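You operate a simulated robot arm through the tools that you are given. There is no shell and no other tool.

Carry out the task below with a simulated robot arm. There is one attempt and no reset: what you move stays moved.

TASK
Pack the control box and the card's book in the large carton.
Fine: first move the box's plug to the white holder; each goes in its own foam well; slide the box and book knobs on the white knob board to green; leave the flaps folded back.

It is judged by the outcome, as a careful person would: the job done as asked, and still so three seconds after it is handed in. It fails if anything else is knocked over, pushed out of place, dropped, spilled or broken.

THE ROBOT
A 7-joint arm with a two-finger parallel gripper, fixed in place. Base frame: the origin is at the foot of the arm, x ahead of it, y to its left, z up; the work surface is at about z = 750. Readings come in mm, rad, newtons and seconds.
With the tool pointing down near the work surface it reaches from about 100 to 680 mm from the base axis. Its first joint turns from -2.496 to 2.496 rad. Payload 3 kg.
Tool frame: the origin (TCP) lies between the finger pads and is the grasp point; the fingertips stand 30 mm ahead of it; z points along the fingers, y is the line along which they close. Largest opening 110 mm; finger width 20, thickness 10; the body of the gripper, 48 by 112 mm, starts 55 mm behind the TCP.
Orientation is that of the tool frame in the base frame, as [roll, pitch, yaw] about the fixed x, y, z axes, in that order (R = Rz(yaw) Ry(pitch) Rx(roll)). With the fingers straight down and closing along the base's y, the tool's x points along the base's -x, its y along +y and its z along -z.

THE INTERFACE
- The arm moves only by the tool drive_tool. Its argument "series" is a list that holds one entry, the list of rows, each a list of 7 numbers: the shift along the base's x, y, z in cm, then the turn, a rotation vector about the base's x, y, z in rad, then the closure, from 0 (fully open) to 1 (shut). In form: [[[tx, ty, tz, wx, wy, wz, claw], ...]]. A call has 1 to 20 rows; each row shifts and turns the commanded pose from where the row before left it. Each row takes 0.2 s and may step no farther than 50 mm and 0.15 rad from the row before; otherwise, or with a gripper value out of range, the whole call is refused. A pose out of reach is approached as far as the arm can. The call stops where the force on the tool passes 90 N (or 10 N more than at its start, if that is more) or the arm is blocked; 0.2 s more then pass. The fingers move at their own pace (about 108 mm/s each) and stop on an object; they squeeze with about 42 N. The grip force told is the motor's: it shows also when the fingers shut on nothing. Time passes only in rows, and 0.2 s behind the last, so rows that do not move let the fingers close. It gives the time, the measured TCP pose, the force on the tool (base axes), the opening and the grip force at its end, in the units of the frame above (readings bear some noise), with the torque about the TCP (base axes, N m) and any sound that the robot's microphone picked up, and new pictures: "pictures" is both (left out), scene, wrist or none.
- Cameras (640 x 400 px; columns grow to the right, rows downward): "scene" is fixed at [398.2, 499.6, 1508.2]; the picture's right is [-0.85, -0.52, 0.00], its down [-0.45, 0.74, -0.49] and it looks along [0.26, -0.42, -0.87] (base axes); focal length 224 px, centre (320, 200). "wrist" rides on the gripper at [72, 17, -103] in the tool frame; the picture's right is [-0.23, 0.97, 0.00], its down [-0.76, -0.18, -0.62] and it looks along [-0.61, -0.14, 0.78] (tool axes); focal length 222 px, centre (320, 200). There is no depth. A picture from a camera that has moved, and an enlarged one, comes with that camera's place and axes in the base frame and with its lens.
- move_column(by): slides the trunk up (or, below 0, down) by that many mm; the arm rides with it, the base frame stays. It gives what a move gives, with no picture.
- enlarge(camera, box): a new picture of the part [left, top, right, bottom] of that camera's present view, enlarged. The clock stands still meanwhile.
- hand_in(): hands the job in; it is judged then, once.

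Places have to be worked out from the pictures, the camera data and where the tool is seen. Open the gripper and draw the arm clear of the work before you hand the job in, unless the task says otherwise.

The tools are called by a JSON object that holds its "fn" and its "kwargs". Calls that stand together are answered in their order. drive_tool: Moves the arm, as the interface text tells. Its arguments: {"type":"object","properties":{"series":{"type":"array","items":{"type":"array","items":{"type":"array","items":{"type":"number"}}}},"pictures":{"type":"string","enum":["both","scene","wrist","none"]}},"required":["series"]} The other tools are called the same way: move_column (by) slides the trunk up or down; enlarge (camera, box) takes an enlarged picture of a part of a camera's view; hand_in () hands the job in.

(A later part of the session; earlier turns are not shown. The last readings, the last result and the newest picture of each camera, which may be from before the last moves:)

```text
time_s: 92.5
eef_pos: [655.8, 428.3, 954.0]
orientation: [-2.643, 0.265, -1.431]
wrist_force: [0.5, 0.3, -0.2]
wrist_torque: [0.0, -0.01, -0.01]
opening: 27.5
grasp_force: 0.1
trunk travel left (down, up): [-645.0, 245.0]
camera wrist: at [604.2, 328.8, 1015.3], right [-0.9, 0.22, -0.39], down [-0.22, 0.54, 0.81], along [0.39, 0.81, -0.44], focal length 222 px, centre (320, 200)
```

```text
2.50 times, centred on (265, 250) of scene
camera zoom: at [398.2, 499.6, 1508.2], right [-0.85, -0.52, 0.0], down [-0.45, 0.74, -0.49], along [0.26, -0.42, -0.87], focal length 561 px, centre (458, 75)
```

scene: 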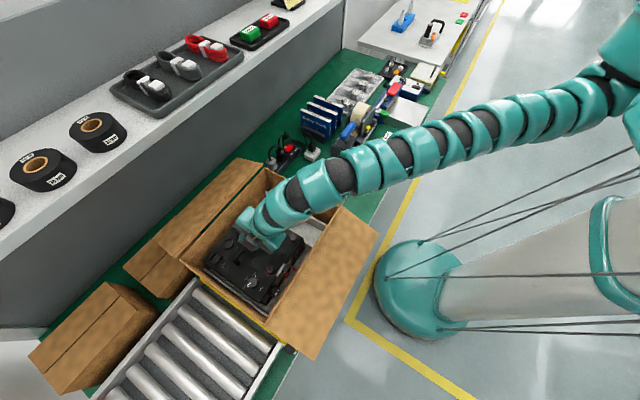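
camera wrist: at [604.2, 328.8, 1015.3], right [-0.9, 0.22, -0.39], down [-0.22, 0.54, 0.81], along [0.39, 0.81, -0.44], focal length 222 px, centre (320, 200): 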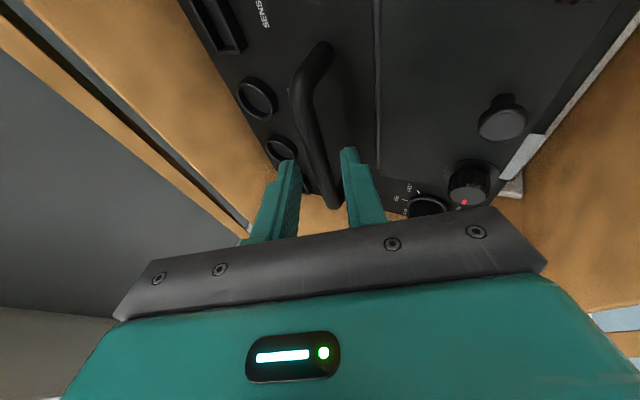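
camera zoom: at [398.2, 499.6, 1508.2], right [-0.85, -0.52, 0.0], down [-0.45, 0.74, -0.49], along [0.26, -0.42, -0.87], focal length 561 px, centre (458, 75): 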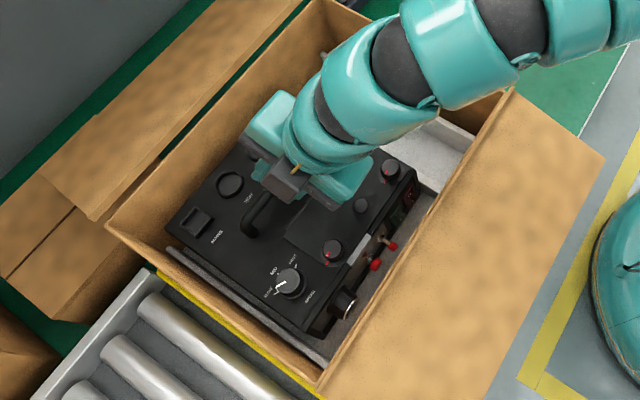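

Released and the box stayed put. I withdraw along the tool axis and then raise the trunk.

{"fn": "drive_tool", "kwargs": {"series": [[[-0.9, -0.6, 1.7, 0, 0, 0, 0.75], [-0.9, -0.6, 1.7, 0, 0, 0, 0.75], [-0.9, -0.6, 1.7, 0, 0, 0, 0.75], [-0.9, -0.6, 1.7, 0, 0, 0, 0.75], [0, 0, 0, 0, 0, 0, 0.75]]], "pictures": "none"}}

{"fn": "move_column", "kwargs": {"by": 120}}

{"fn": "drive_tool", "kwargs": {"series": [[[0, -1, 0, 0, 0, 0, 0.5], [0, -3, 0, 0, 0, 0, 0.5], [0, 0, 0, 0, 0, 0, 0.5]]]}}

{"fn": "enlarge", "kwargs": {"camera": "scene", "box": [180, 170, 350, 330]}}

{"fn": "enlarge", "kwargs": {"camera": "wrist", "box": [140, 0, 580, 240]}}

```text
time_s: 93.7
eef_pos: [620.2, 405.6, 1022.6]
orientation: [-2.646, 0.266, -1.432]
wrist_force: [-1.1, -0.3, 0.9]
wrist_torque: [-0.04, 0.0, -0.01]
opening: 27.7
grasp_force: 0.2
trunk travel left (down, up): [-645.0, 245.0]
```

```text
time_s: 95.2
eef_pos: [618.8, 404.8, 1142.6]
orientation: [-2.644, 0.266, -1.432]
wrist_force: [-0.4, -0.2, 1.1]
wrist_torque: [0.01, -0.03, 0.01]
opening: 27.4
grasp_force: 0.1
trunk travel left (down, up): [-765.0, 125.0]
```

```text
time_s: 96.0
eef_pos: [618.9, 364.3, 1142.8]
orientation: [-2.644, 0.266, -1.432]
wrist_force: [-0.4, 0.3, 1.0]
wrist_torque: [-0.03, -0.02, -0.02]
opening: 54.9
grasp_force: 0.1
trunk travel left (down, up): [-765.0, 125.0]
camera wrist: at [567.2, 265.7, 1202.8], right [-0.9, 0.22, -0.39], down [-0.22, 0.54, 0.81], along [0.39, 0.81, -0.44], focal length 222 px, centre (320, 200)
```

scene: 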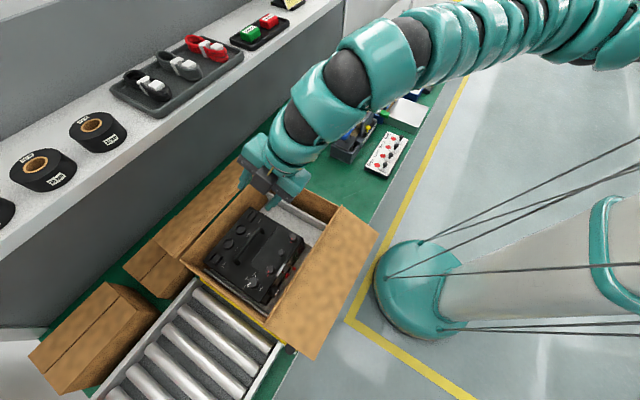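
wrist: 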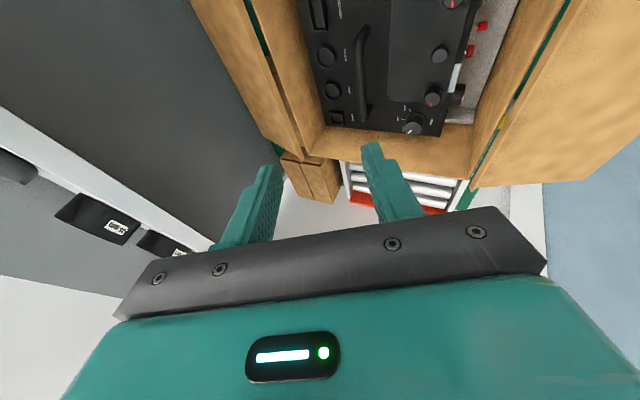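

```text
2.50 times, centred on (265, 250) of scene
camera zoom: at [398.2, 499.6, 1508.2], right [-0.85, -0.52, 0.0], down [-0.45, 0.74, -0.49], along [0.26, -0.42, -0.87], focal length 561 px, centre (458, 75)
```

zoom: 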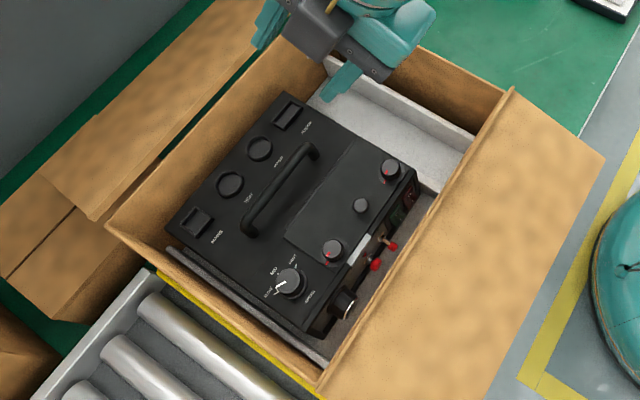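

```text
1.45 times, centred on (360, 120) of wrist
camera zoom: at [567.2, 265.7, 1202.8], right [-0.9, 0.22, -0.39], down [-0.22, 0.54, 0.81], along [0.39, 0.81, -0.44], focal length 323 px, centre (262, 316)
```

zoom: 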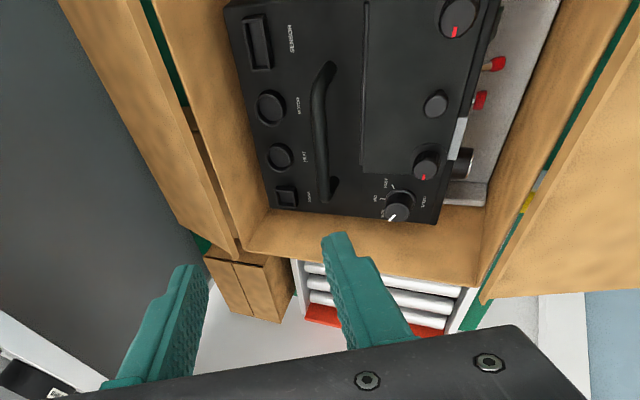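

The box is in the big well. I check closely that it isn't sitting on a ridge, especially on its −y side.

{"fn": "enlarge", "kwargs": {"camera": "scene", "box": [270, 195, 330, 245]}}

{"fn": "enlarge", "kwargs": {"camera": "scene", "box": [195, 240, 285, 320]}}

{"fn": "enlarge", "kwargs": {"camera": "wrist", "box": [420, 0, 520, 140]}}

```text
8.00 times, centred on (300, 220) of scene
camera zoom: at [398.2, 499.6, 1508.2], right [-0.85, -0.52, 0.0], down [-0.45, 0.74, -0.49], along [0.26, -0.42, -0.87], focal length 1794 px, centre (480, 40)
```

zoom: 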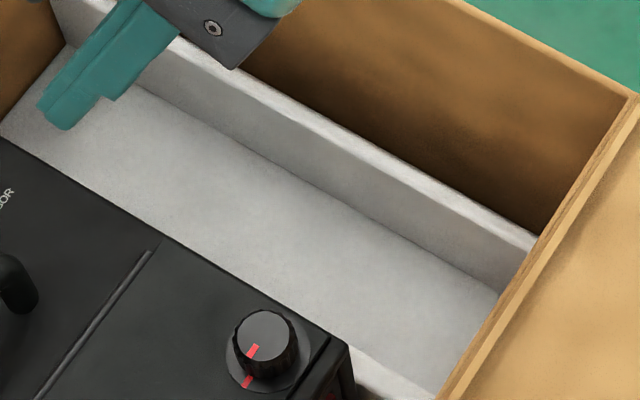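

```text
5.00 times, centred on (240, 280) of scene
camera zoom: at [398.2, 499.6, 1508.2], right [-0.85, -0.52, 0.0], down [-0.45, 0.74, -0.49], along [0.26, -0.42, -0.87], focal length 1121 px, centre (720, -200)
```

zoom: 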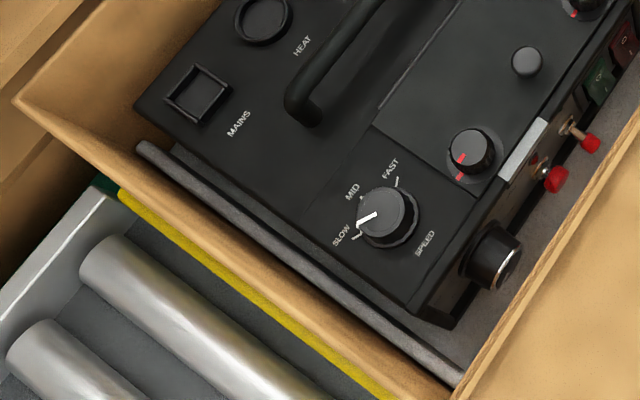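

```text
2.86 times, centred on (470, 70) of wrist
camera zoom: at [567.2, 265.7, 1202.8], right [-0.9, 0.22, -0.39], down [-0.22, 0.54, 0.81], along [0.39, 0.81, -0.44], focal length 635 px, centre (-109, 571)
```

zoom: 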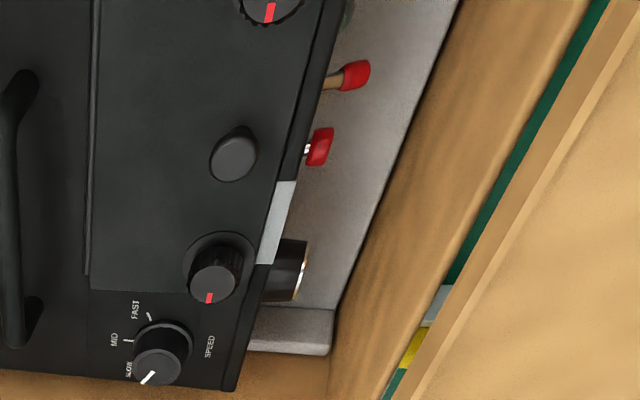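

The box stands in its well between the ridges, front controls clear of the wall. Now the book: I move away from the carton while turning the tool back upright and to its original yaw.

{"fn": "drive_tool", "kwargs": {"series": [[[0.4, -3, 0.5, 0, 0.12, 0, 0.3], [0.4, -3, 0.5, 0, 0.12, 0, 0.3], [0.4, -3, 0, 0, 0.12, 0, 0.3], [0.4, -3, 0, 0, 0.12, 0, 0.3], [0.4, -3, 0, -0.149, 0, 0, 0.3], [0.4, -3, 0, -0.149, 0, 0, 0.3], [0.4, -3, 0, 0, 0, 0, 0.3], [0, 0, 0, 0, 0, 0, 0.3]]]}}

{"fn": "enlarge", "kwargs": {"camera": "wrist", "box": [180, 0, 520, 220]}}

```text
time_s: 97.8
eef_pos: [648.4, 156.0, 1153.9]
orientation: [3.14, 0.0, -1.573]
wrist_force: [0.4, 0.5, 0.0]
wrist_torque: [-0.03, -0.02, 0.02]
opening: 77.0
grasp_force: 0.0
trunk travel left (down, up): [-765.0, 125.0]
camera wrist: at [630.3, 82.6, 1256.7], right [-0.97, 0.23, 0.0], down [0.18, 0.76, 0.62], along [0.14, 0.61, -0.78], focal length 222 px, centre (320, 200)
```

scene: 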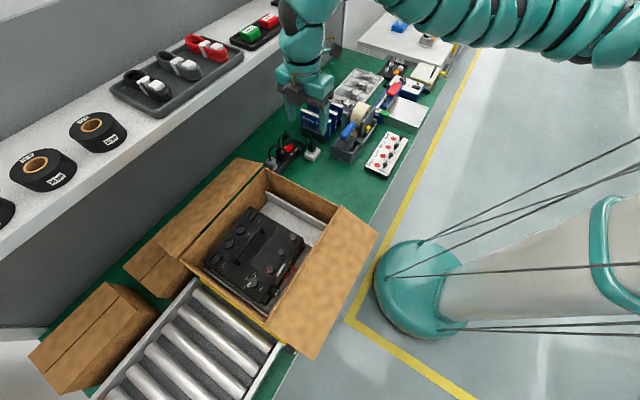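
wrist: 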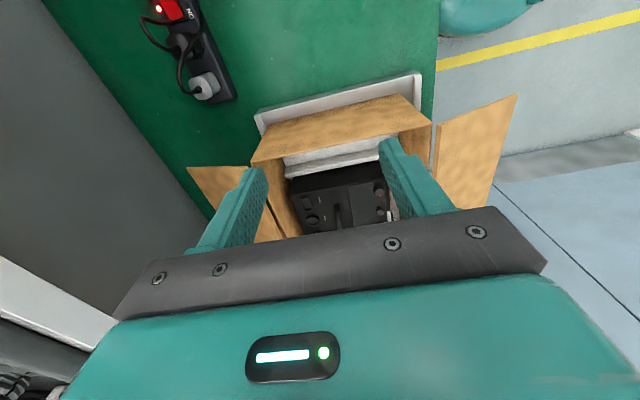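

```text
1.82 times, centred on (350, 110) of wrist
camera zoom: at [630.3, 82.6, 1256.7], right [-0.97, 0.23, 0.0], down [0.18, 0.76, 0.62], along [0.14, 0.61, -0.78], focal length 404 px, centre (266, 364)
```

zoom: 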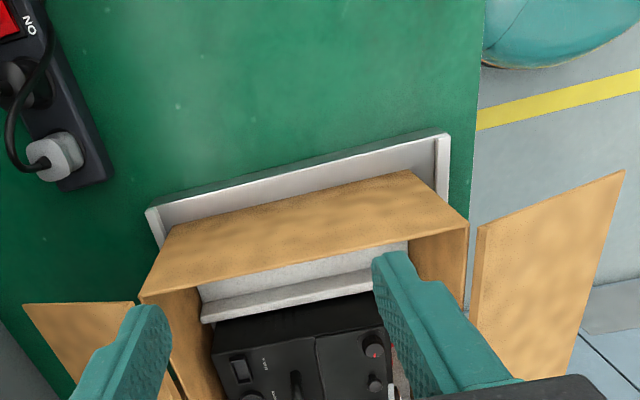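

I enlarge the ridge next to the box from this viewpoint.

{"fn": "enlarge", "kwargs": {"camera": "wrist", "box": [265, 140, 405, 230]}}

```text
4.44 times, centred on (335, 185) of wrist
camera zoom: at [630.3, 82.6, 1256.7], right [-0.97, 0.23, 0.0], down [0.18, 0.76, 0.62], along [0.14, 0.61, -0.78], focal length 987 px, centre (253, 267)
```

zoom: 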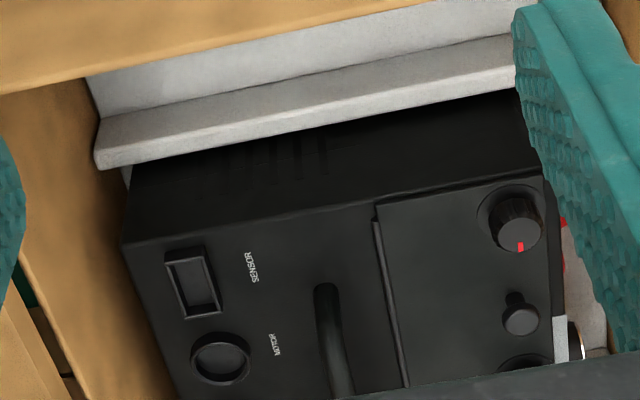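

The box's −y face goes down behind the ridge: it is inside its well. Now I turn the tool back (−90°) and head for the books.

{"fn": "drive_tool", "kwargs": {"series": [[[0.5, -2, 0, 0, 0, -0.1428, 0.3], [0.5, -2, 0, 0, 0, -0.1428, 0.3], [0.5, -2, 0, 0, 0, -0.1428, 0.3], [0.5, -2, 0, 0, 0, -0.1428, 0.3], [0.5, -2, 0, 0, 0, -0.1428, 0.3], [0, -2, 0, 0, 0, -0.1428, 0.3], [0, -2, 0, 0, 0, -0.1428, 0.3], [0, -2, 0, 0, 0, -0.1428, 0.3], [0, -2, 0, 0, 0, -0.1428, 0.3], [0, -2, 0, 0, 0, -0.1428, 0.3], [0, -1, 0, 0, 0, -0.1428, 0.3], [0, 0, 0, 0, 0, 0, 0.3]]]}}

```text
time_s: 100.4
eef_pos: [708.4, -33.9, 1160.5]
orientation: [-3.141, 0.002, 3.138]
wrist_force: [0.6, -0.6, -0.4]
wrist_torque: [-0.04, -0.01, 0.02]
opening: 77.0
grasp_force: 0.1
out of reach, approached as far as the arm can: row 8
trunk travel left (down, up): [-765.0, 125.0]
camera wrist: at [635.6, -18.4, 1264.2], right [0.23, 0.97, 0.0], down [0.76, -0.18, 0.62], along [0.61, -0.14, -0.78], focal length 222 px, centre (320, 200)
```

scene: 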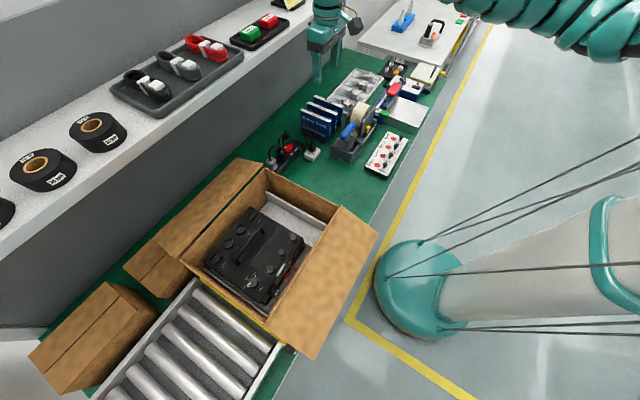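
wrist: 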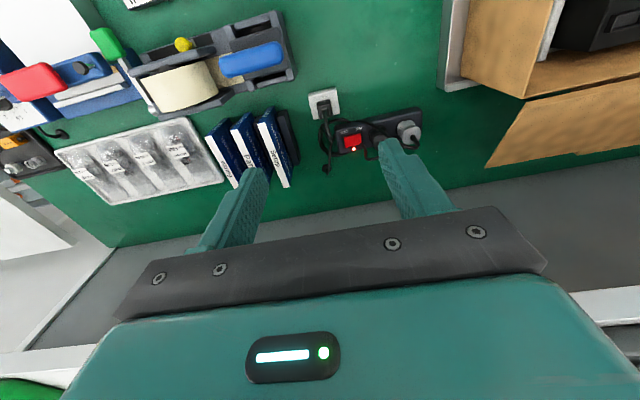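

I lower the trunk 150 mm and move to look at the Setup book from up close.

{"fn": "move_column", "kwargs": {"by": -150}}

{"fn": "drive_tool", "kwargs": {"series": [[[0.5, -3.5, 0, 0, 0, 0, 0.3], [0.5, -3.5, 0, 0, 0, 0, 0.3], [0.5, -3.5, 0, 0, 0, 0, 0.3], [0, 0, 0, 0, 0, 0, 0.3]]]}}

{"fn": "enlarge", "kwargs": {"camera": "wrist", "box": [220, 60, 380, 200]}}

```text
time_s: 102.1
eef_pos: [709.4, -35.2, 1012.3]
orientation: [3.14, 0.002, 3.139]
wrist_force: [0.1, -0.5, -0.4]
wrist_torque: [0.0, 0.0, 0.01]
opening: 77.2
grasp_force: 0.0
trunk travel left (down, up): [-615.0, 275.0]
```

```text
time_s: 103.1
eef_pos: [724.6, -139.1, 1011.0]
orientation: [3.139, 0.001, 3.138]
wrist_force: [0.3, -0.1, -0.4]
wrist_torque: [0.01, 0.06, 0.01]
opening: 77.0
grasp_force: 0.0
trunk travel left (down, up): [-615.0, 275.0]
camera wrist: at [651.0, -123.2, 1113.7], right [0.23, 0.97, 0.0], down [0.76, -0.18, 0.62], along [0.61, -0.14, -0.78], focal length 222 px, centre (320, 200)
```

scene: 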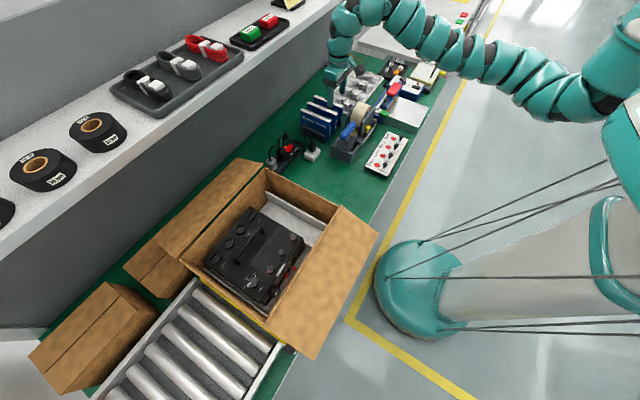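
wrist: 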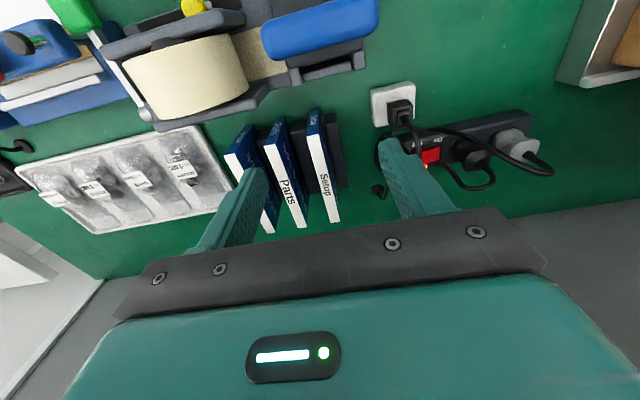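

```text
2.86 times, centred on (300, 130) of wrist
camera zoom: at [651.0, -123.2, 1113.7], right [0.23, 0.97, 0.0], down [0.76, -0.18, 0.62], along [0.61, -0.14, -0.78], focal length 635 px, centre (377, 400)
```

zoom: 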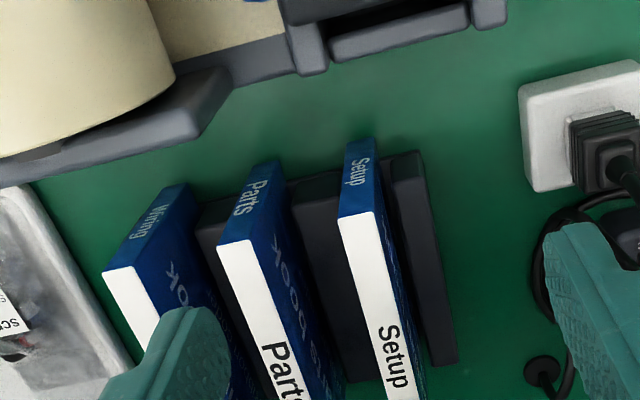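

The Setup book's centre line is at y≈−155, axis-aligned; its top height I estimate between 863 and 879. I lean the tool forward 0.3 rad for reach, narrow the opening, and hover over the book to see fingertips against the book top.

{"fn": "drive_tool", "kwargs": {"series": [[[2.2, -0.4, -1, 0, -0.15, 0, 0.67], [2.2, -0.4, -1.5, 0, -0.15, 0, 0.67], [2.2, -0.4, -2, 0, 0, 0, 0.67], [2.2, -0.4, -2.6, 0, 0, 0, 0.67], [0, 0, 0, 0, 0, 0, 0.67]]]}}

{"fn": "enlarge", "kwargs": {"camera": "scene", "box": [285, 75, 355, 140]}}

{"fn": "enlarge", "kwargs": {"camera": "wrist", "box": [200, 60, 420, 220]}}

```text
time_s: 104.3
eef_pos: [810.8, -156.4, 938.8]
orientation: [3.139, 0.299, 3.14]
wrist_force: [0.5, 0.0, -0.1]
wrist_torque: [-0.01, 0.01, 0.02]
opening: 36.0
grasp_force: 0.1
trunk travel left (down, up): [-615.0, 275.0]
camera wrist: at [710.7, -140.1, 1016.1], right [0.22, 0.97, 0.07], down [0.54, -0.18, 0.82], along [0.81, -0.14, -0.57], focal length 222 px, centre (320, 200)
```

scene: 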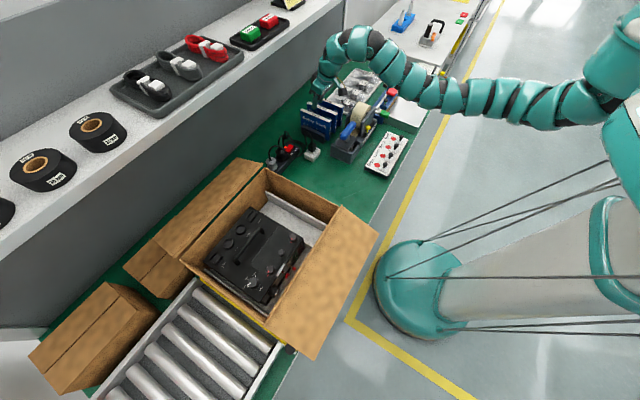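
wrist: 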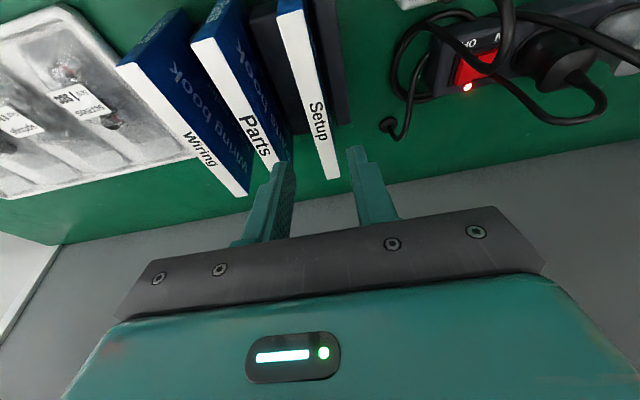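

```text
6.15 times, centred on (320, 108) of scene
camera zoom: at [398.2, 499.6, 1508.2], right [-0.85, -0.52, 0.0], down [-0.45, 0.74, -0.49], along [0.26, -0.42, -0.87], focal length 1380 px, centre (320, 769)
```

zoom: 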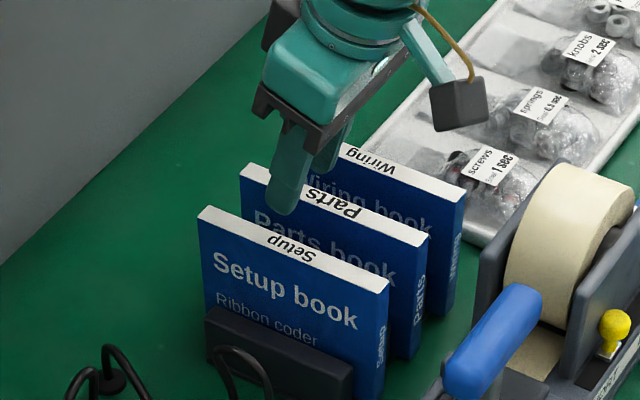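

```text
2.50 times, centred on (310, 140) of wrist
camera zoom: at [710.7, -140.1, 1016.1], right [0.22, 0.97, 0.07], down [0.54, -0.18, 0.82], along [0.81, -0.14, -0.57], focal length 555 px, centre (345, 350)
```

zoom: 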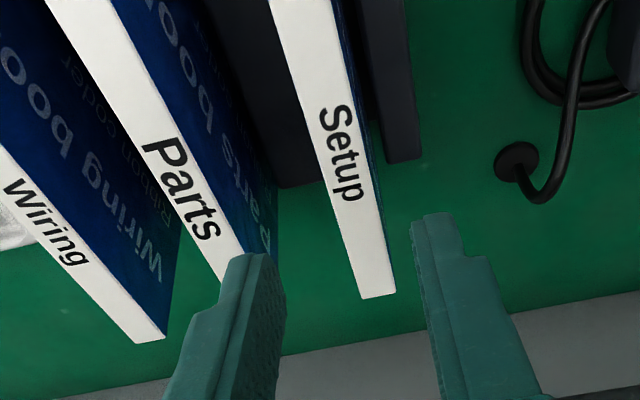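

Two cameras agree: Setup book x 748–895, y −164…−148, top z≈862. I descend so the tips reach ~14 mm below its top edge at mid-length.

{"fn": "drive_tool", "kwargs": {"series": [[[0.3, 0.07, -2, 0, 0, 0, 0.67], [0, 0, -2, 0, 0, 0, 0.67], [0, 0, -1.5, 0, 0, 0, 0.67], [0, 0, -0.7, 0, 0, 0, 0.67], [0, 0, 0, 0, 0, 0, 0.67]]]}}

{"fn": "enlarge", "kwargs": {"camera": "scene", "box": [290, 80, 340, 130]}}

{"fn": "enlarge", "kwargs": {"camera": "wrist", "box": [220, 80, 400, 220]}}

```text
time_s: 105.5
eef_pos: [815.5, -157.1, 879.5]
orientation: [3.14, 0.303, 3.141]
wrist_force: [-0.3, -0.6, -0.9]
wrist_torque: [0.02, 0.0, -0.02]
opening: 36.3
grasp_force: 0.0
trunk travel left (down, up): [-615.0, 275.0]
camera wrist: at [714.2, -139.9, 955.7], right [0.22, 0.97, 0.07], down [0.54, -0.18, 0.82], along [0.81, -0.14, -0.57], focal length 222 px, centre (320, 200)
```

scene: 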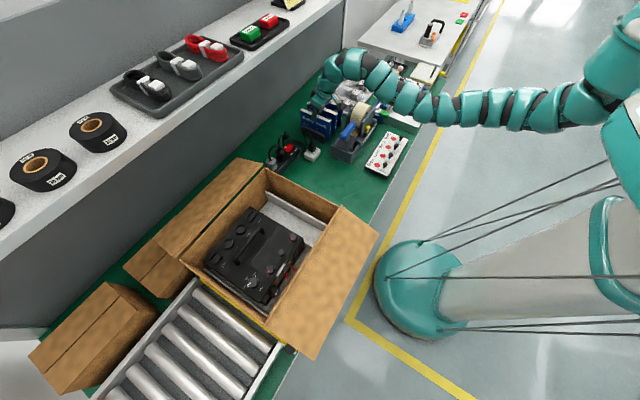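
wrist: 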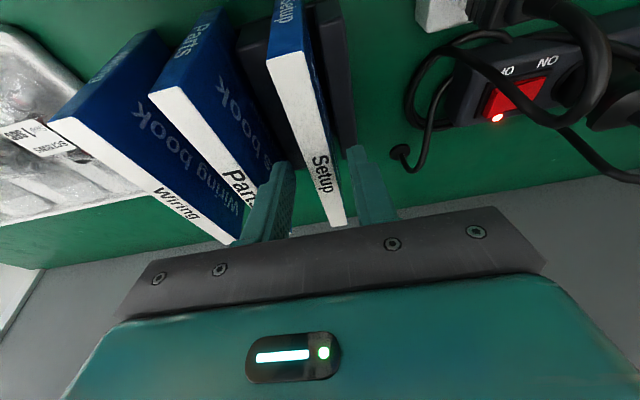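

```text
8.00 times, centred on (315, 105) of scene
camera zoom: at [398.2, 499.6, 1508.2], right [-0.85, -0.52, 0.0], down [-0.45, 0.74, -0.49], along [0.26, -0.42, -0.87], focal length 1794 px, centre (360, 960)
```

zoom: 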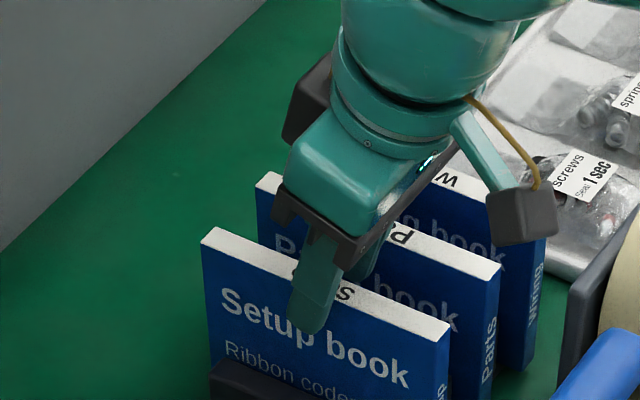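

```text
2.86 times, centred on (310, 150) of wrist
camera zoom: at [714.2, -139.9, 955.7], right [0.22, 0.97, 0.07], down [0.54, -0.18, 0.82], along [0.81, -0.14, -0.57], focal length 635 px, centre (349, 343)
```

zoom: 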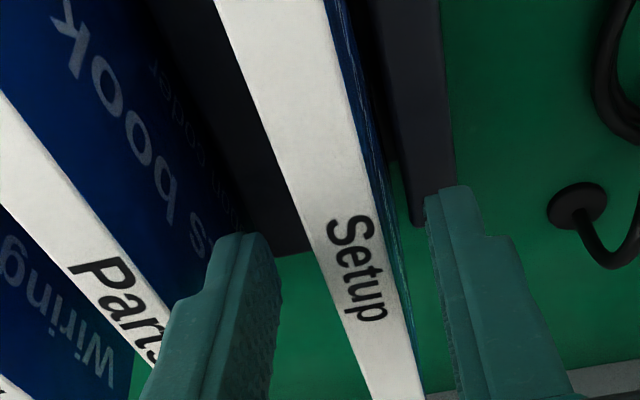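

Good alignment. I go 3 mm lower and close on the book.

{"fn": "drive_tool", "kwargs": {"series": [[[0, 0.08, -0.3, 0, 0, 0, 0.67], [0, 0, 0, 0, 0, 0, 0.8], [0, 0, 0, 0, 0, 0, 1], [0, 0, 0, 0, 0, 0, 1], [0, 0, 0, 0, 0, 0, 1]]]}}

{"fn": "enlarge", "kwargs": {"camera": "wrist", "box": [220, 80, 400, 220]}}

{"fn": "enlarge", "kwargs": {"camera": "scene", "box": [290, 80, 340, 130]}}

```text
time_s: 106.7
eef_pos: [815.0, -155.4, 876.7]
orientation: [3.141, 0.303, 3.14]
wrist_force: [0.3, -0.1, 0.9]
wrist_torque: [-0.04, -0.09, 0.06]
opening: 15.1
grasp_force: 42.0
trunk travel left (down, up): [-615.0, 275.0]
camera wrist: at [714.1, -139.1, 952.6], right [0.22, 0.97, 0.07], down [0.54, -0.18, 0.82], along [0.81, -0.14, -0.57], focal length 222 px, centre (320, 200)
```

scene: 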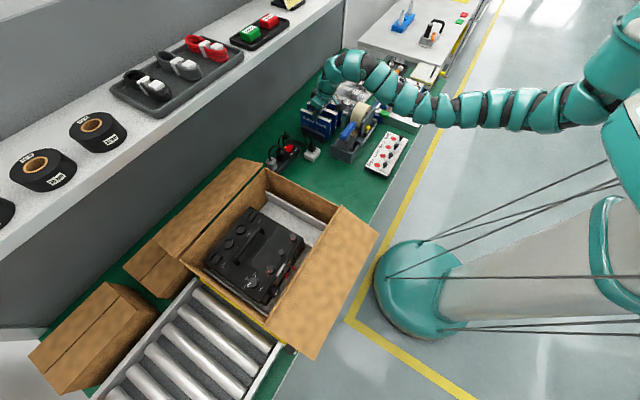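
wrist: 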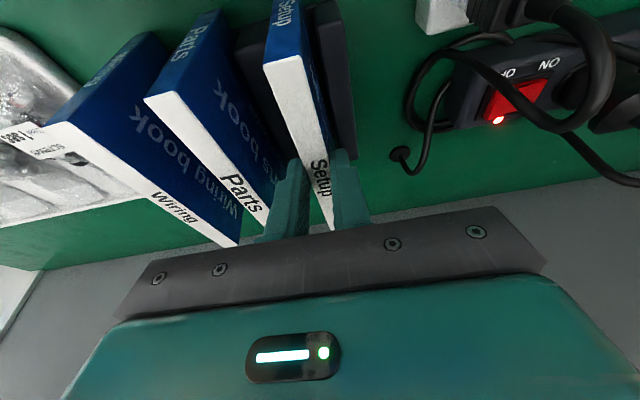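

```text
2.86 times, centred on (310, 150) of wrist
camera zoom: at [714.1, -139.1, 952.6], right [0.22, 0.97, 0.07], down [0.54, -0.18, 0.82], along [0.81, -0.14, -0.57], focal length 635 px, centre (349, 343)
```

zoom: 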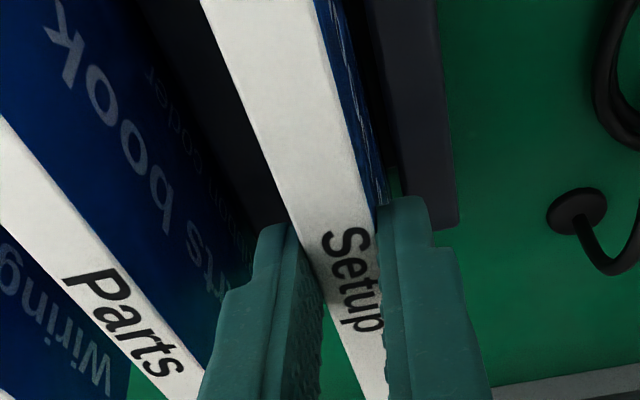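

```text
8.00 times, centred on (315, 105) of scene
camera zoom: at [398.2, 499.6, 1508.2], right [-0.85, -0.52, 0.0], down [-0.45, 0.74, -0.49], along [0.26, -0.42, -0.87], focal length 1794 px, centre (360, 960)
```

zoom: 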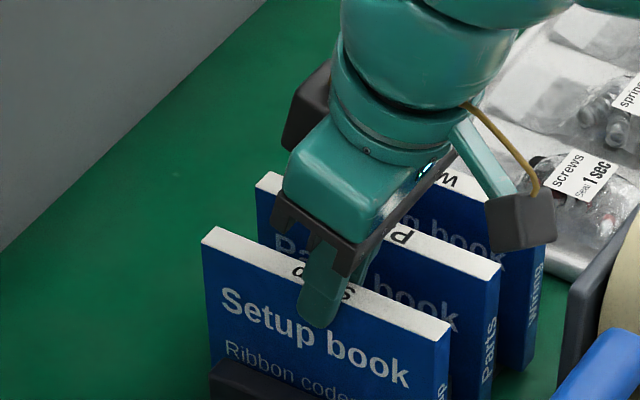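

Book gripped (15.1 mm, 42 N). I lift it straight up with the trunk.

{"fn": "move_column", "kwargs": {"by": 20}}

{"fn": "move_column", "kwargs": {"by": 105}}

{"fn": "drive_tool", "kwargs": {"series": [[[0, 0, 0, 0, 0, 0, 1]]]}}

{"fn": "enlarge", "kwargs": {"camera": "scene", "box": [270, 60, 350, 130]}}

{"fn": "enlarge", "kwargs": {"camera": "wrist", "box": [200, 60, 420, 220]}}

```text
time_s: 107.4
eef_pos: [814.8, -156.5, 895.4]
orientation: [3.141, 0.3, 3.141]
wrist_force: [-0.3, 0.0, -1.8]
wrist_torque: [0.0, 0.01, 0.01]
opening: 15.0
grasp_force: 42.2
trunk travel left (down, up): [-635.0, 255.0]
```

```text
time_s: 108.8
eef_pos: [814.4, -156.0, 999.8]
orientation: [3.141, 0.3, 3.139]
wrist_force: [0.6, 0.1, -0.8]
wrist_torque: [-0.01, -0.02, 0.0]
opening: 15.2
grasp_force: 41.8
trunk travel left (down, up): [-740.0, 150.0]
```

```text
time_s: 109.2
eef_pos: [814.0, -156.4, 1001.0]
orientation: [3.14, 0.301, -3.141]
wrist_force: [0.6, -0.5, -1.1]
wrist_torque: [0.02, 0.0, 0.04]
opening: 15.2
grasp_force: 42.0
trunk travel left (down, up): [-740.0, 150.0]
camera wrist: at [714.3, -139.2, 1077.3], right [0.22, 0.97, 0.07], down [0.54, -0.18, 0.82], along [0.81, -0.14, -0.57], focal length 222 px, centre (320, 200)
```

scene: 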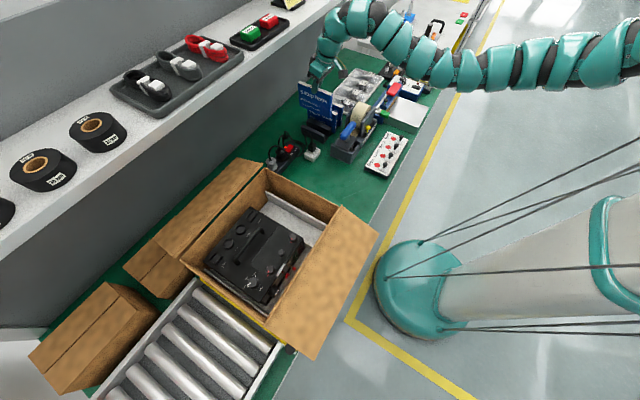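
wrist: 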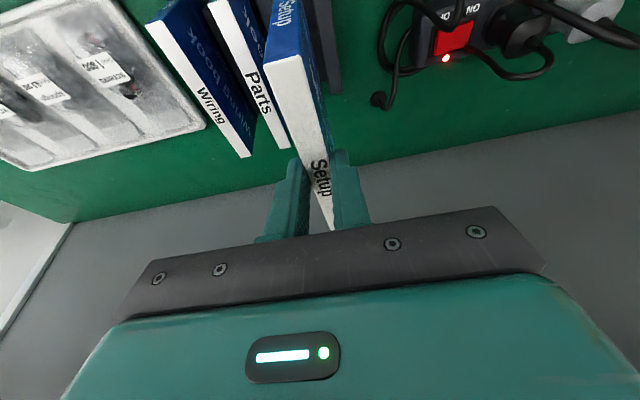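

```text
5.71 times, centred on (310, 95) of scene
camera zoom: at [398.2, 499.6, 1508.2], right [-0.85, -0.52, 0.0], down [-0.45, 0.74, -0.49], along [0.26, -0.42, -0.87], focal length 1281 px, centre (377, 800)
```

zoom: 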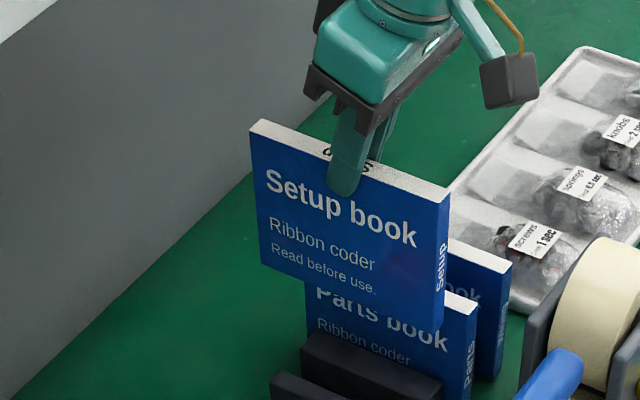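

```text
2.50 times, centred on (310, 140) of wrist
camera zoom: at [714.3, -139.2, 1077.3], right [0.22, 0.97, 0.07], down [0.54, -0.18, 0.82], along [0.81, -0.14, -0.57], focal length 555 px, centre (345, 350)
```

zoom: 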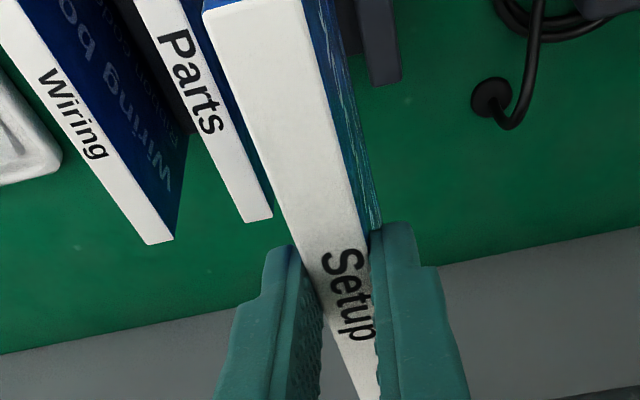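

The Setup book is out cleanly, the other two stand undisturbed. I retract a bit from under the shelf line, then raise the trunk so the book clears the carton rim.

{"fn": "drive_tool", "kwargs": {"series": [[[-1.5, 0, 1.5, 0, 0, 0, 1], [-2, 0, 1.5, 0, 0, 0, 1], [-2, 1, 1, 0, 0, 0, 1], [0, 0, 0, 0, 0, 0, 1]]], "pictures": "none"}}

{"fn": "move_column", "kwargs": {"by": 70}}

{"fn": "drive_tool", "kwargs": {"series": [[[-1, 3.5, 0, 0, 0, 0, 1], [-1.5, 4, 0, 0, 0, 0, 1], [-1.5, 4, 0, 0, 0, 0, 1], [-1.5, 4, 0, 0, 0, 0, 1], [-1.5, 4, 0, 0, 0, 0, 1], [-1.5, 4, 0, 0, 0, 0, 1], [0, 0, 0, 0, 0, 0, 1]]]}}

```text
time_s: 110.2
eef_pos: [761.3, -146.9, 1038.6]
orientation: [3.139, 0.3, 3.139]
wrist_force: [1.3, -0.6, -0.7]
wrist_torque: [0.02, 0.0, -0.01]
opening: 15.1
grasp_force: 42.3
trunk travel left (down, up): [-740.0, 150.0]
```

```text
time_s: 111.2
eef_pos: [760.8, -146.3, 1109.3]
orientation: [3.139, 0.3, 3.139]
wrist_force: [-0.8, -0.8, -1.2]
wrist_torque: [0.0, 0.04, -0.02]
opening: 15.2
grasp_force: 42.0
trunk travel left (down, up): [-810.0, 80.0]
```

```text
time_s: 112.8
eef_pos: [675.0, 89.2, 1107.6]
orientation: [3.14, 0.301, 3.142]
wrist_force: [-0.9, 0.1, -2.0]
wrist_torque: [0.03, 0.02, 0.02]
opening: 15.1
grasp_force: 41.9
trunk travel left (down, up): [-810.0, 80.0]
camera wrist: at [574.9, 106.4, 1185.3], right [0.22, 0.97, 0.07], down [0.54, -0.18, 0.82], along [0.81, -0.14, -0.57], focal length 222 px, centre (320, 200)
```

scene: 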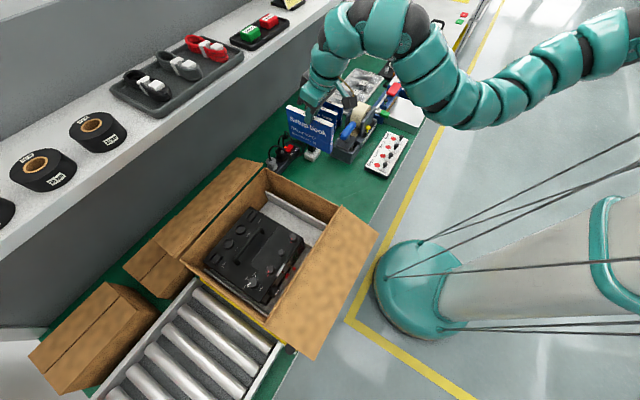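
wrist: 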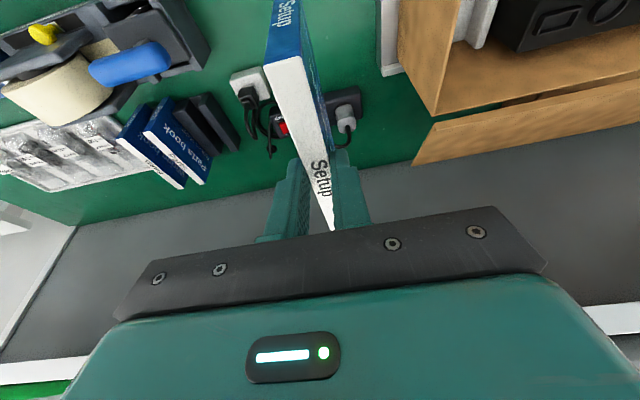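

Carrying the book toward the slot above the near wall.

{"fn": "drive_tool", "kwargs": {"series": [[[-0.8, 3.5, 0, 0, 0, 0, 1], [-0.8, 3.5, 0, 0, 0, 0, 1], [-0.8, 3.5, 0, 0, 0, 0, 1], [-0.6, 3, 0, 0, 0, 0, 1], [0, 0, 0, 0, 0, 0, 1]]]}}

{"fn": "enlarge", "kwargs": {"camera": "wrist", "box": [220, 0, 420, 200]}}

{"fn": "enlarge", "kwargs": {"camera": "scene", "box": [230, 120, 350, 240]}}

```text
time_s: 114.0
eef_pos: [645.3, 223.2, 1108.5]
orientation: [3.137, 0.301, 3.136]
wrist_force: [0.1, -0.1, -1.0]
wrist_torque: [0.01, -0.01, 0.02]
opening: 15.4
grasp_force: 41.6
trunk travel left (down, up): [-810.0, 80.0]
camera wrist: at [544.5, 240.2, 1185.6], right [0.22, 0.97, 0.07], down [0.54, -0.18, 0.82], along [0.81, -0.14, -0.57], focal length 222 px, centre (320, 200)
```

scene: 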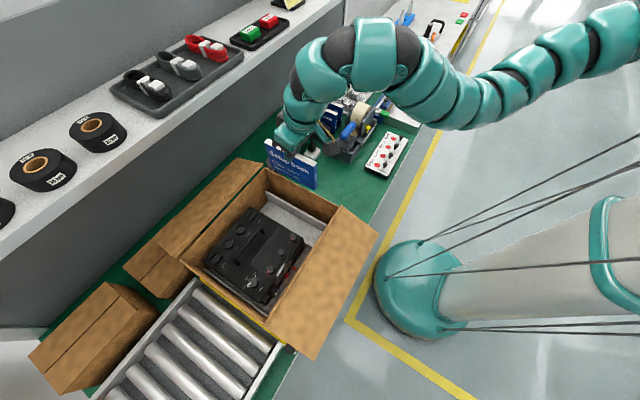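
wrist: 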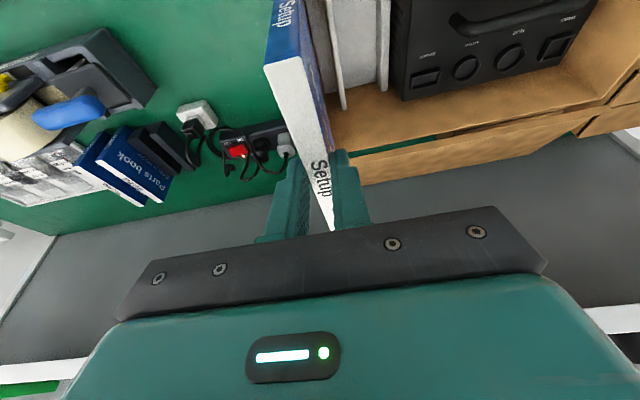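

```text
2.00 times, centred on (320, 100) of wrist
camera zoom: at [544.5, 240.2, 1185.6], right [0.22, 0.97, 0.07], down [0.54, -0.18, 0.82], along [0.81, -0.14, -0.57], focal length 444 px, centre (320, 400)
```

zoom: 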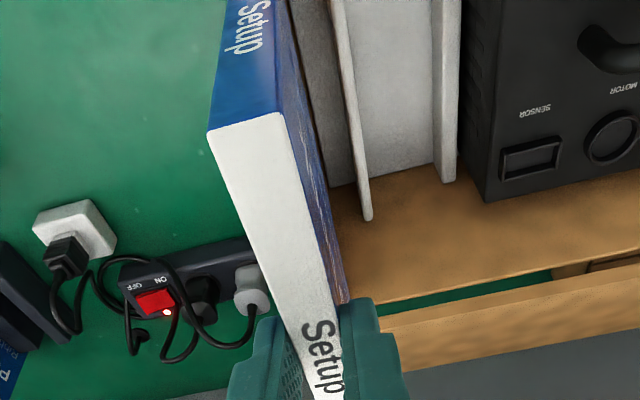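

```text
3.33 times, centred on (290, 180) of scene
camera zoom: at [398.2, 499.6, 1508.2], right [-0.85, -0.52, 0.0], down [-0.45, 0.74, -0.49], along [0.26, -0.42, -0.87], focal length 748 px, centre (420, 267)
```

zoom: 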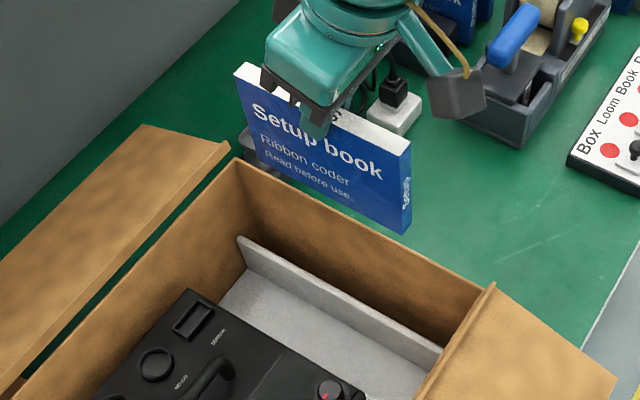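

The slot lies between the wall (y≈226) and the tall ridge (y≈248). To let the −y finger pass inside the wall, I'll lean the book ~7° (bottom toward the wall, top toward +y). I do the lean here, high up, and align over the slot.

{"fn": "drive_tool", "kwargs": {"series": [[[-0.2, 1, 0, -0.06, 0, 0.005, 1], [-0.2, 1, 0, -0.06, 0, 0, 1], [-0.1, 0.75, 0, 0, 0, 0, 1], [0, 0, 0, 0, 0, 0, 1]]]}}

{"fn": "enlarge", "kwargs": {"camera": "wrist", "box": [220, 0, 420, 200]}}

{"fn": "enlarge", "kwargs": {"camera": "scene", "box": [230, 120, 350, 240]}}

```text
time_s: 115.0
eef_pos: [640.4, 251.0, 1108.7]
orientation: [-3.018, 0.298, -3.101]
wrist_force: [0.4, -0.3, -0.9]
wrist_torque: [0.01, 0.02, -0.03]
opening: 15.3
grasp_force: 42.1
trunk travel left (down, up): [-810.0, 80.0]
camera wrist: at [540.0, 276.7, 1183.1], right [0.21, 0.98, -0.05], down [0.54, -0.08, 0.84], along [0.81, -0.2, -0.55], focal length 222 px, centre (320, 200)
```

scene: 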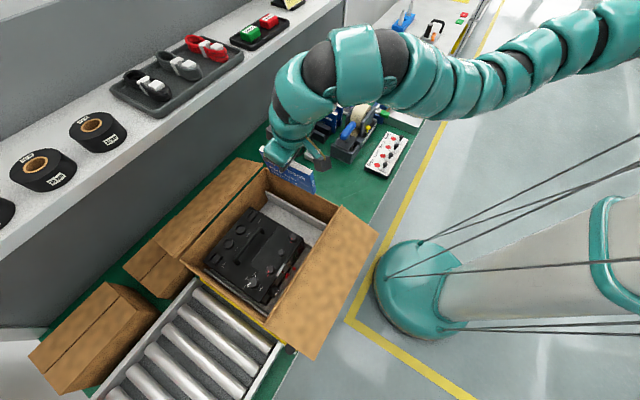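
wrist: 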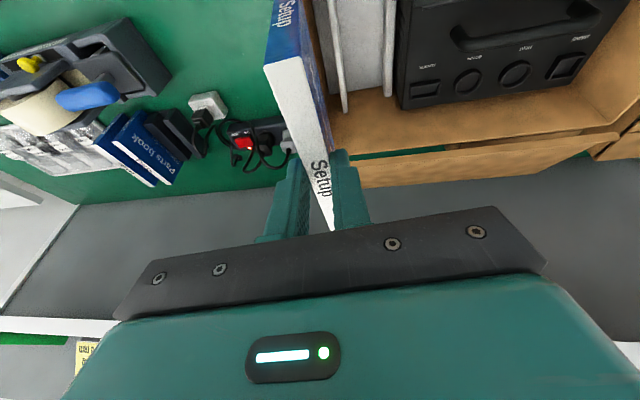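

```text
2.00 times, centred on (320, 100) of wrist
camera zoom: at [540.0, 276.7, 1183.1], right [0.21, 0.98, -0.05], down [0.54, -0.08, 0.84], along [0.81, -0.2, -0.55], focal length 444 px, centre (320, 400)
```

zoom: 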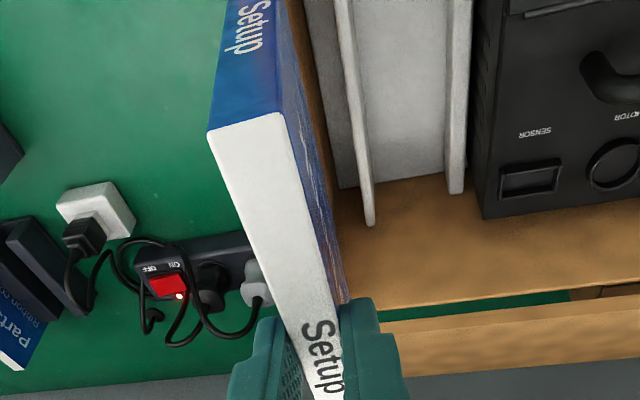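

```text
3.33 times, centred on (290, 180) of scene
camera zoom: at [398.2, 499.6, 1508.2], right [-0.85, -0.52, 0.0], down [-0.45, 0.74, -0.49], along [0.26, -0.42, -0.87], focal length 748 px, centre (420, 267)
```

zoom: 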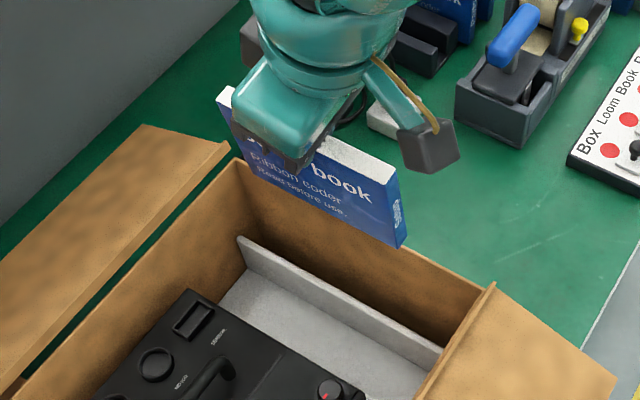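

Aligned by estimate. I lower by the trunk until the book's bottom is just above the rim, and look again.

{"fn": "move_column", "kwargs": {"by": -30}}

{"fn": "drive_tool", "kwargs": {"series": [[[0, 0, 0, 0, 0, 0, 1]]]}}

{"fn": "enlarge", "kwargs": {"camera": "wrist", "box": [260, 0, 420, 130]}}

{"fn": "enlarge", "kwargs": {"camera": "scene", "box": [255, 150, 335, 220]}}

```text
time_s: 115.8
eef_pos: [640.7, 250.4, 1079.1]
orientation: [-3.016, 0.298, -3.102]
wrist_force: [0.2, 0.0, -1.4]
wrist_torque: [0.0, -0.01, -0.01]
opening: 15.2
grasp_force: 41.8
trunk travel left (down, up): [-780.0, 110.0]
```

```text
time_s: 116.2
eef_pos: [641.7, 251.3, 1078.7]
orientation: [-3.018, 0.298, -3.102]
wrist_force: [-1.4, -0.3, -1.3]
wrist_torque: [0.01, 0.02, 0.0]
opening: 15.1
grasp_force: 42.4
trunk travel left (down, up): [-780.0, 110.0]
camera wrist: at [540.1, 276.6, 1153.4], right [0.21, 0.98, -0.05], down [0.54, -0.08, 0.84], along [0.81, -0.2, -0.55], focal length 222 px, centre (320, 200)
```

scene: 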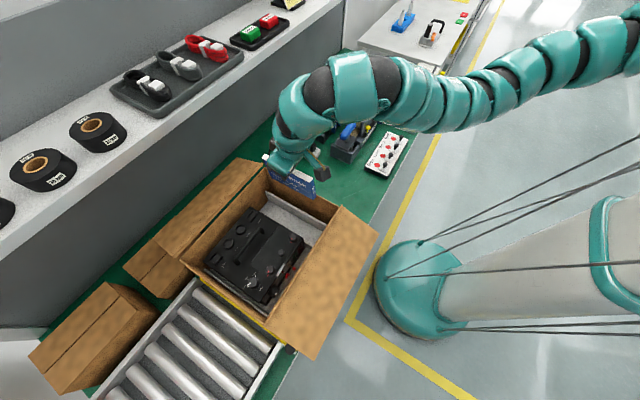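
wrist: 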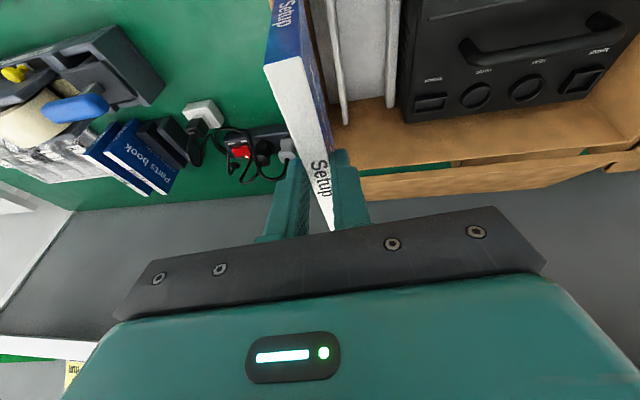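

```text
3.08 times, centred on (340, 65) of wrist
camera zoom: at [540.1, 276.6, 1153.4], right [0.21, 0.98, -0.05], down [0.54, -0.08, 0.84], along [0.81, -0.2, -0.55], focal length 684 px, centre (258, 615)
```

zoom: 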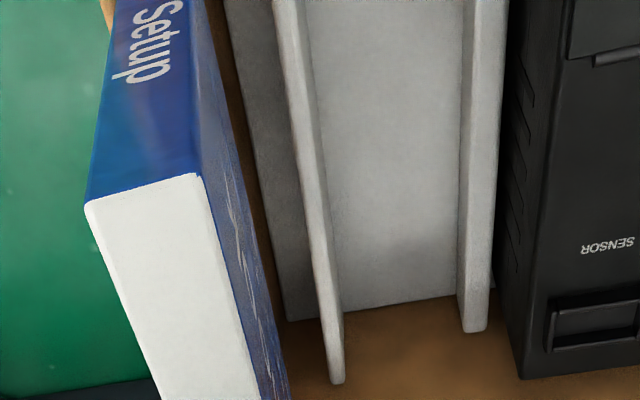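

```text
5.71 times, centred on (295, 185) of scene
camera zoom: at [398.2, 499.6, 1508.2], right [-0.85, -0.52, 0.0], down [-0.45, 0.74, -0.49], along [0.26, -0.42, -0.87], focal length 1281 px, centre (463, 286)
```

zoom: 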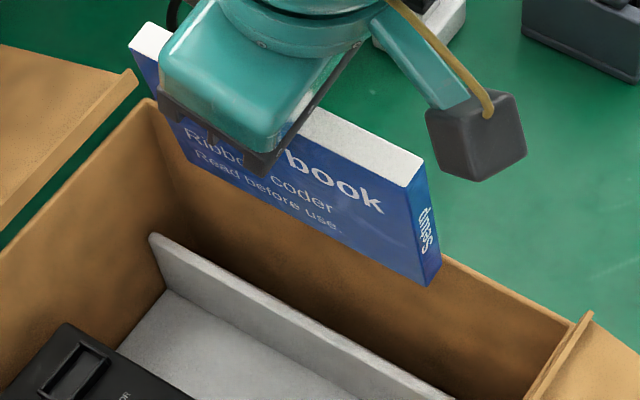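

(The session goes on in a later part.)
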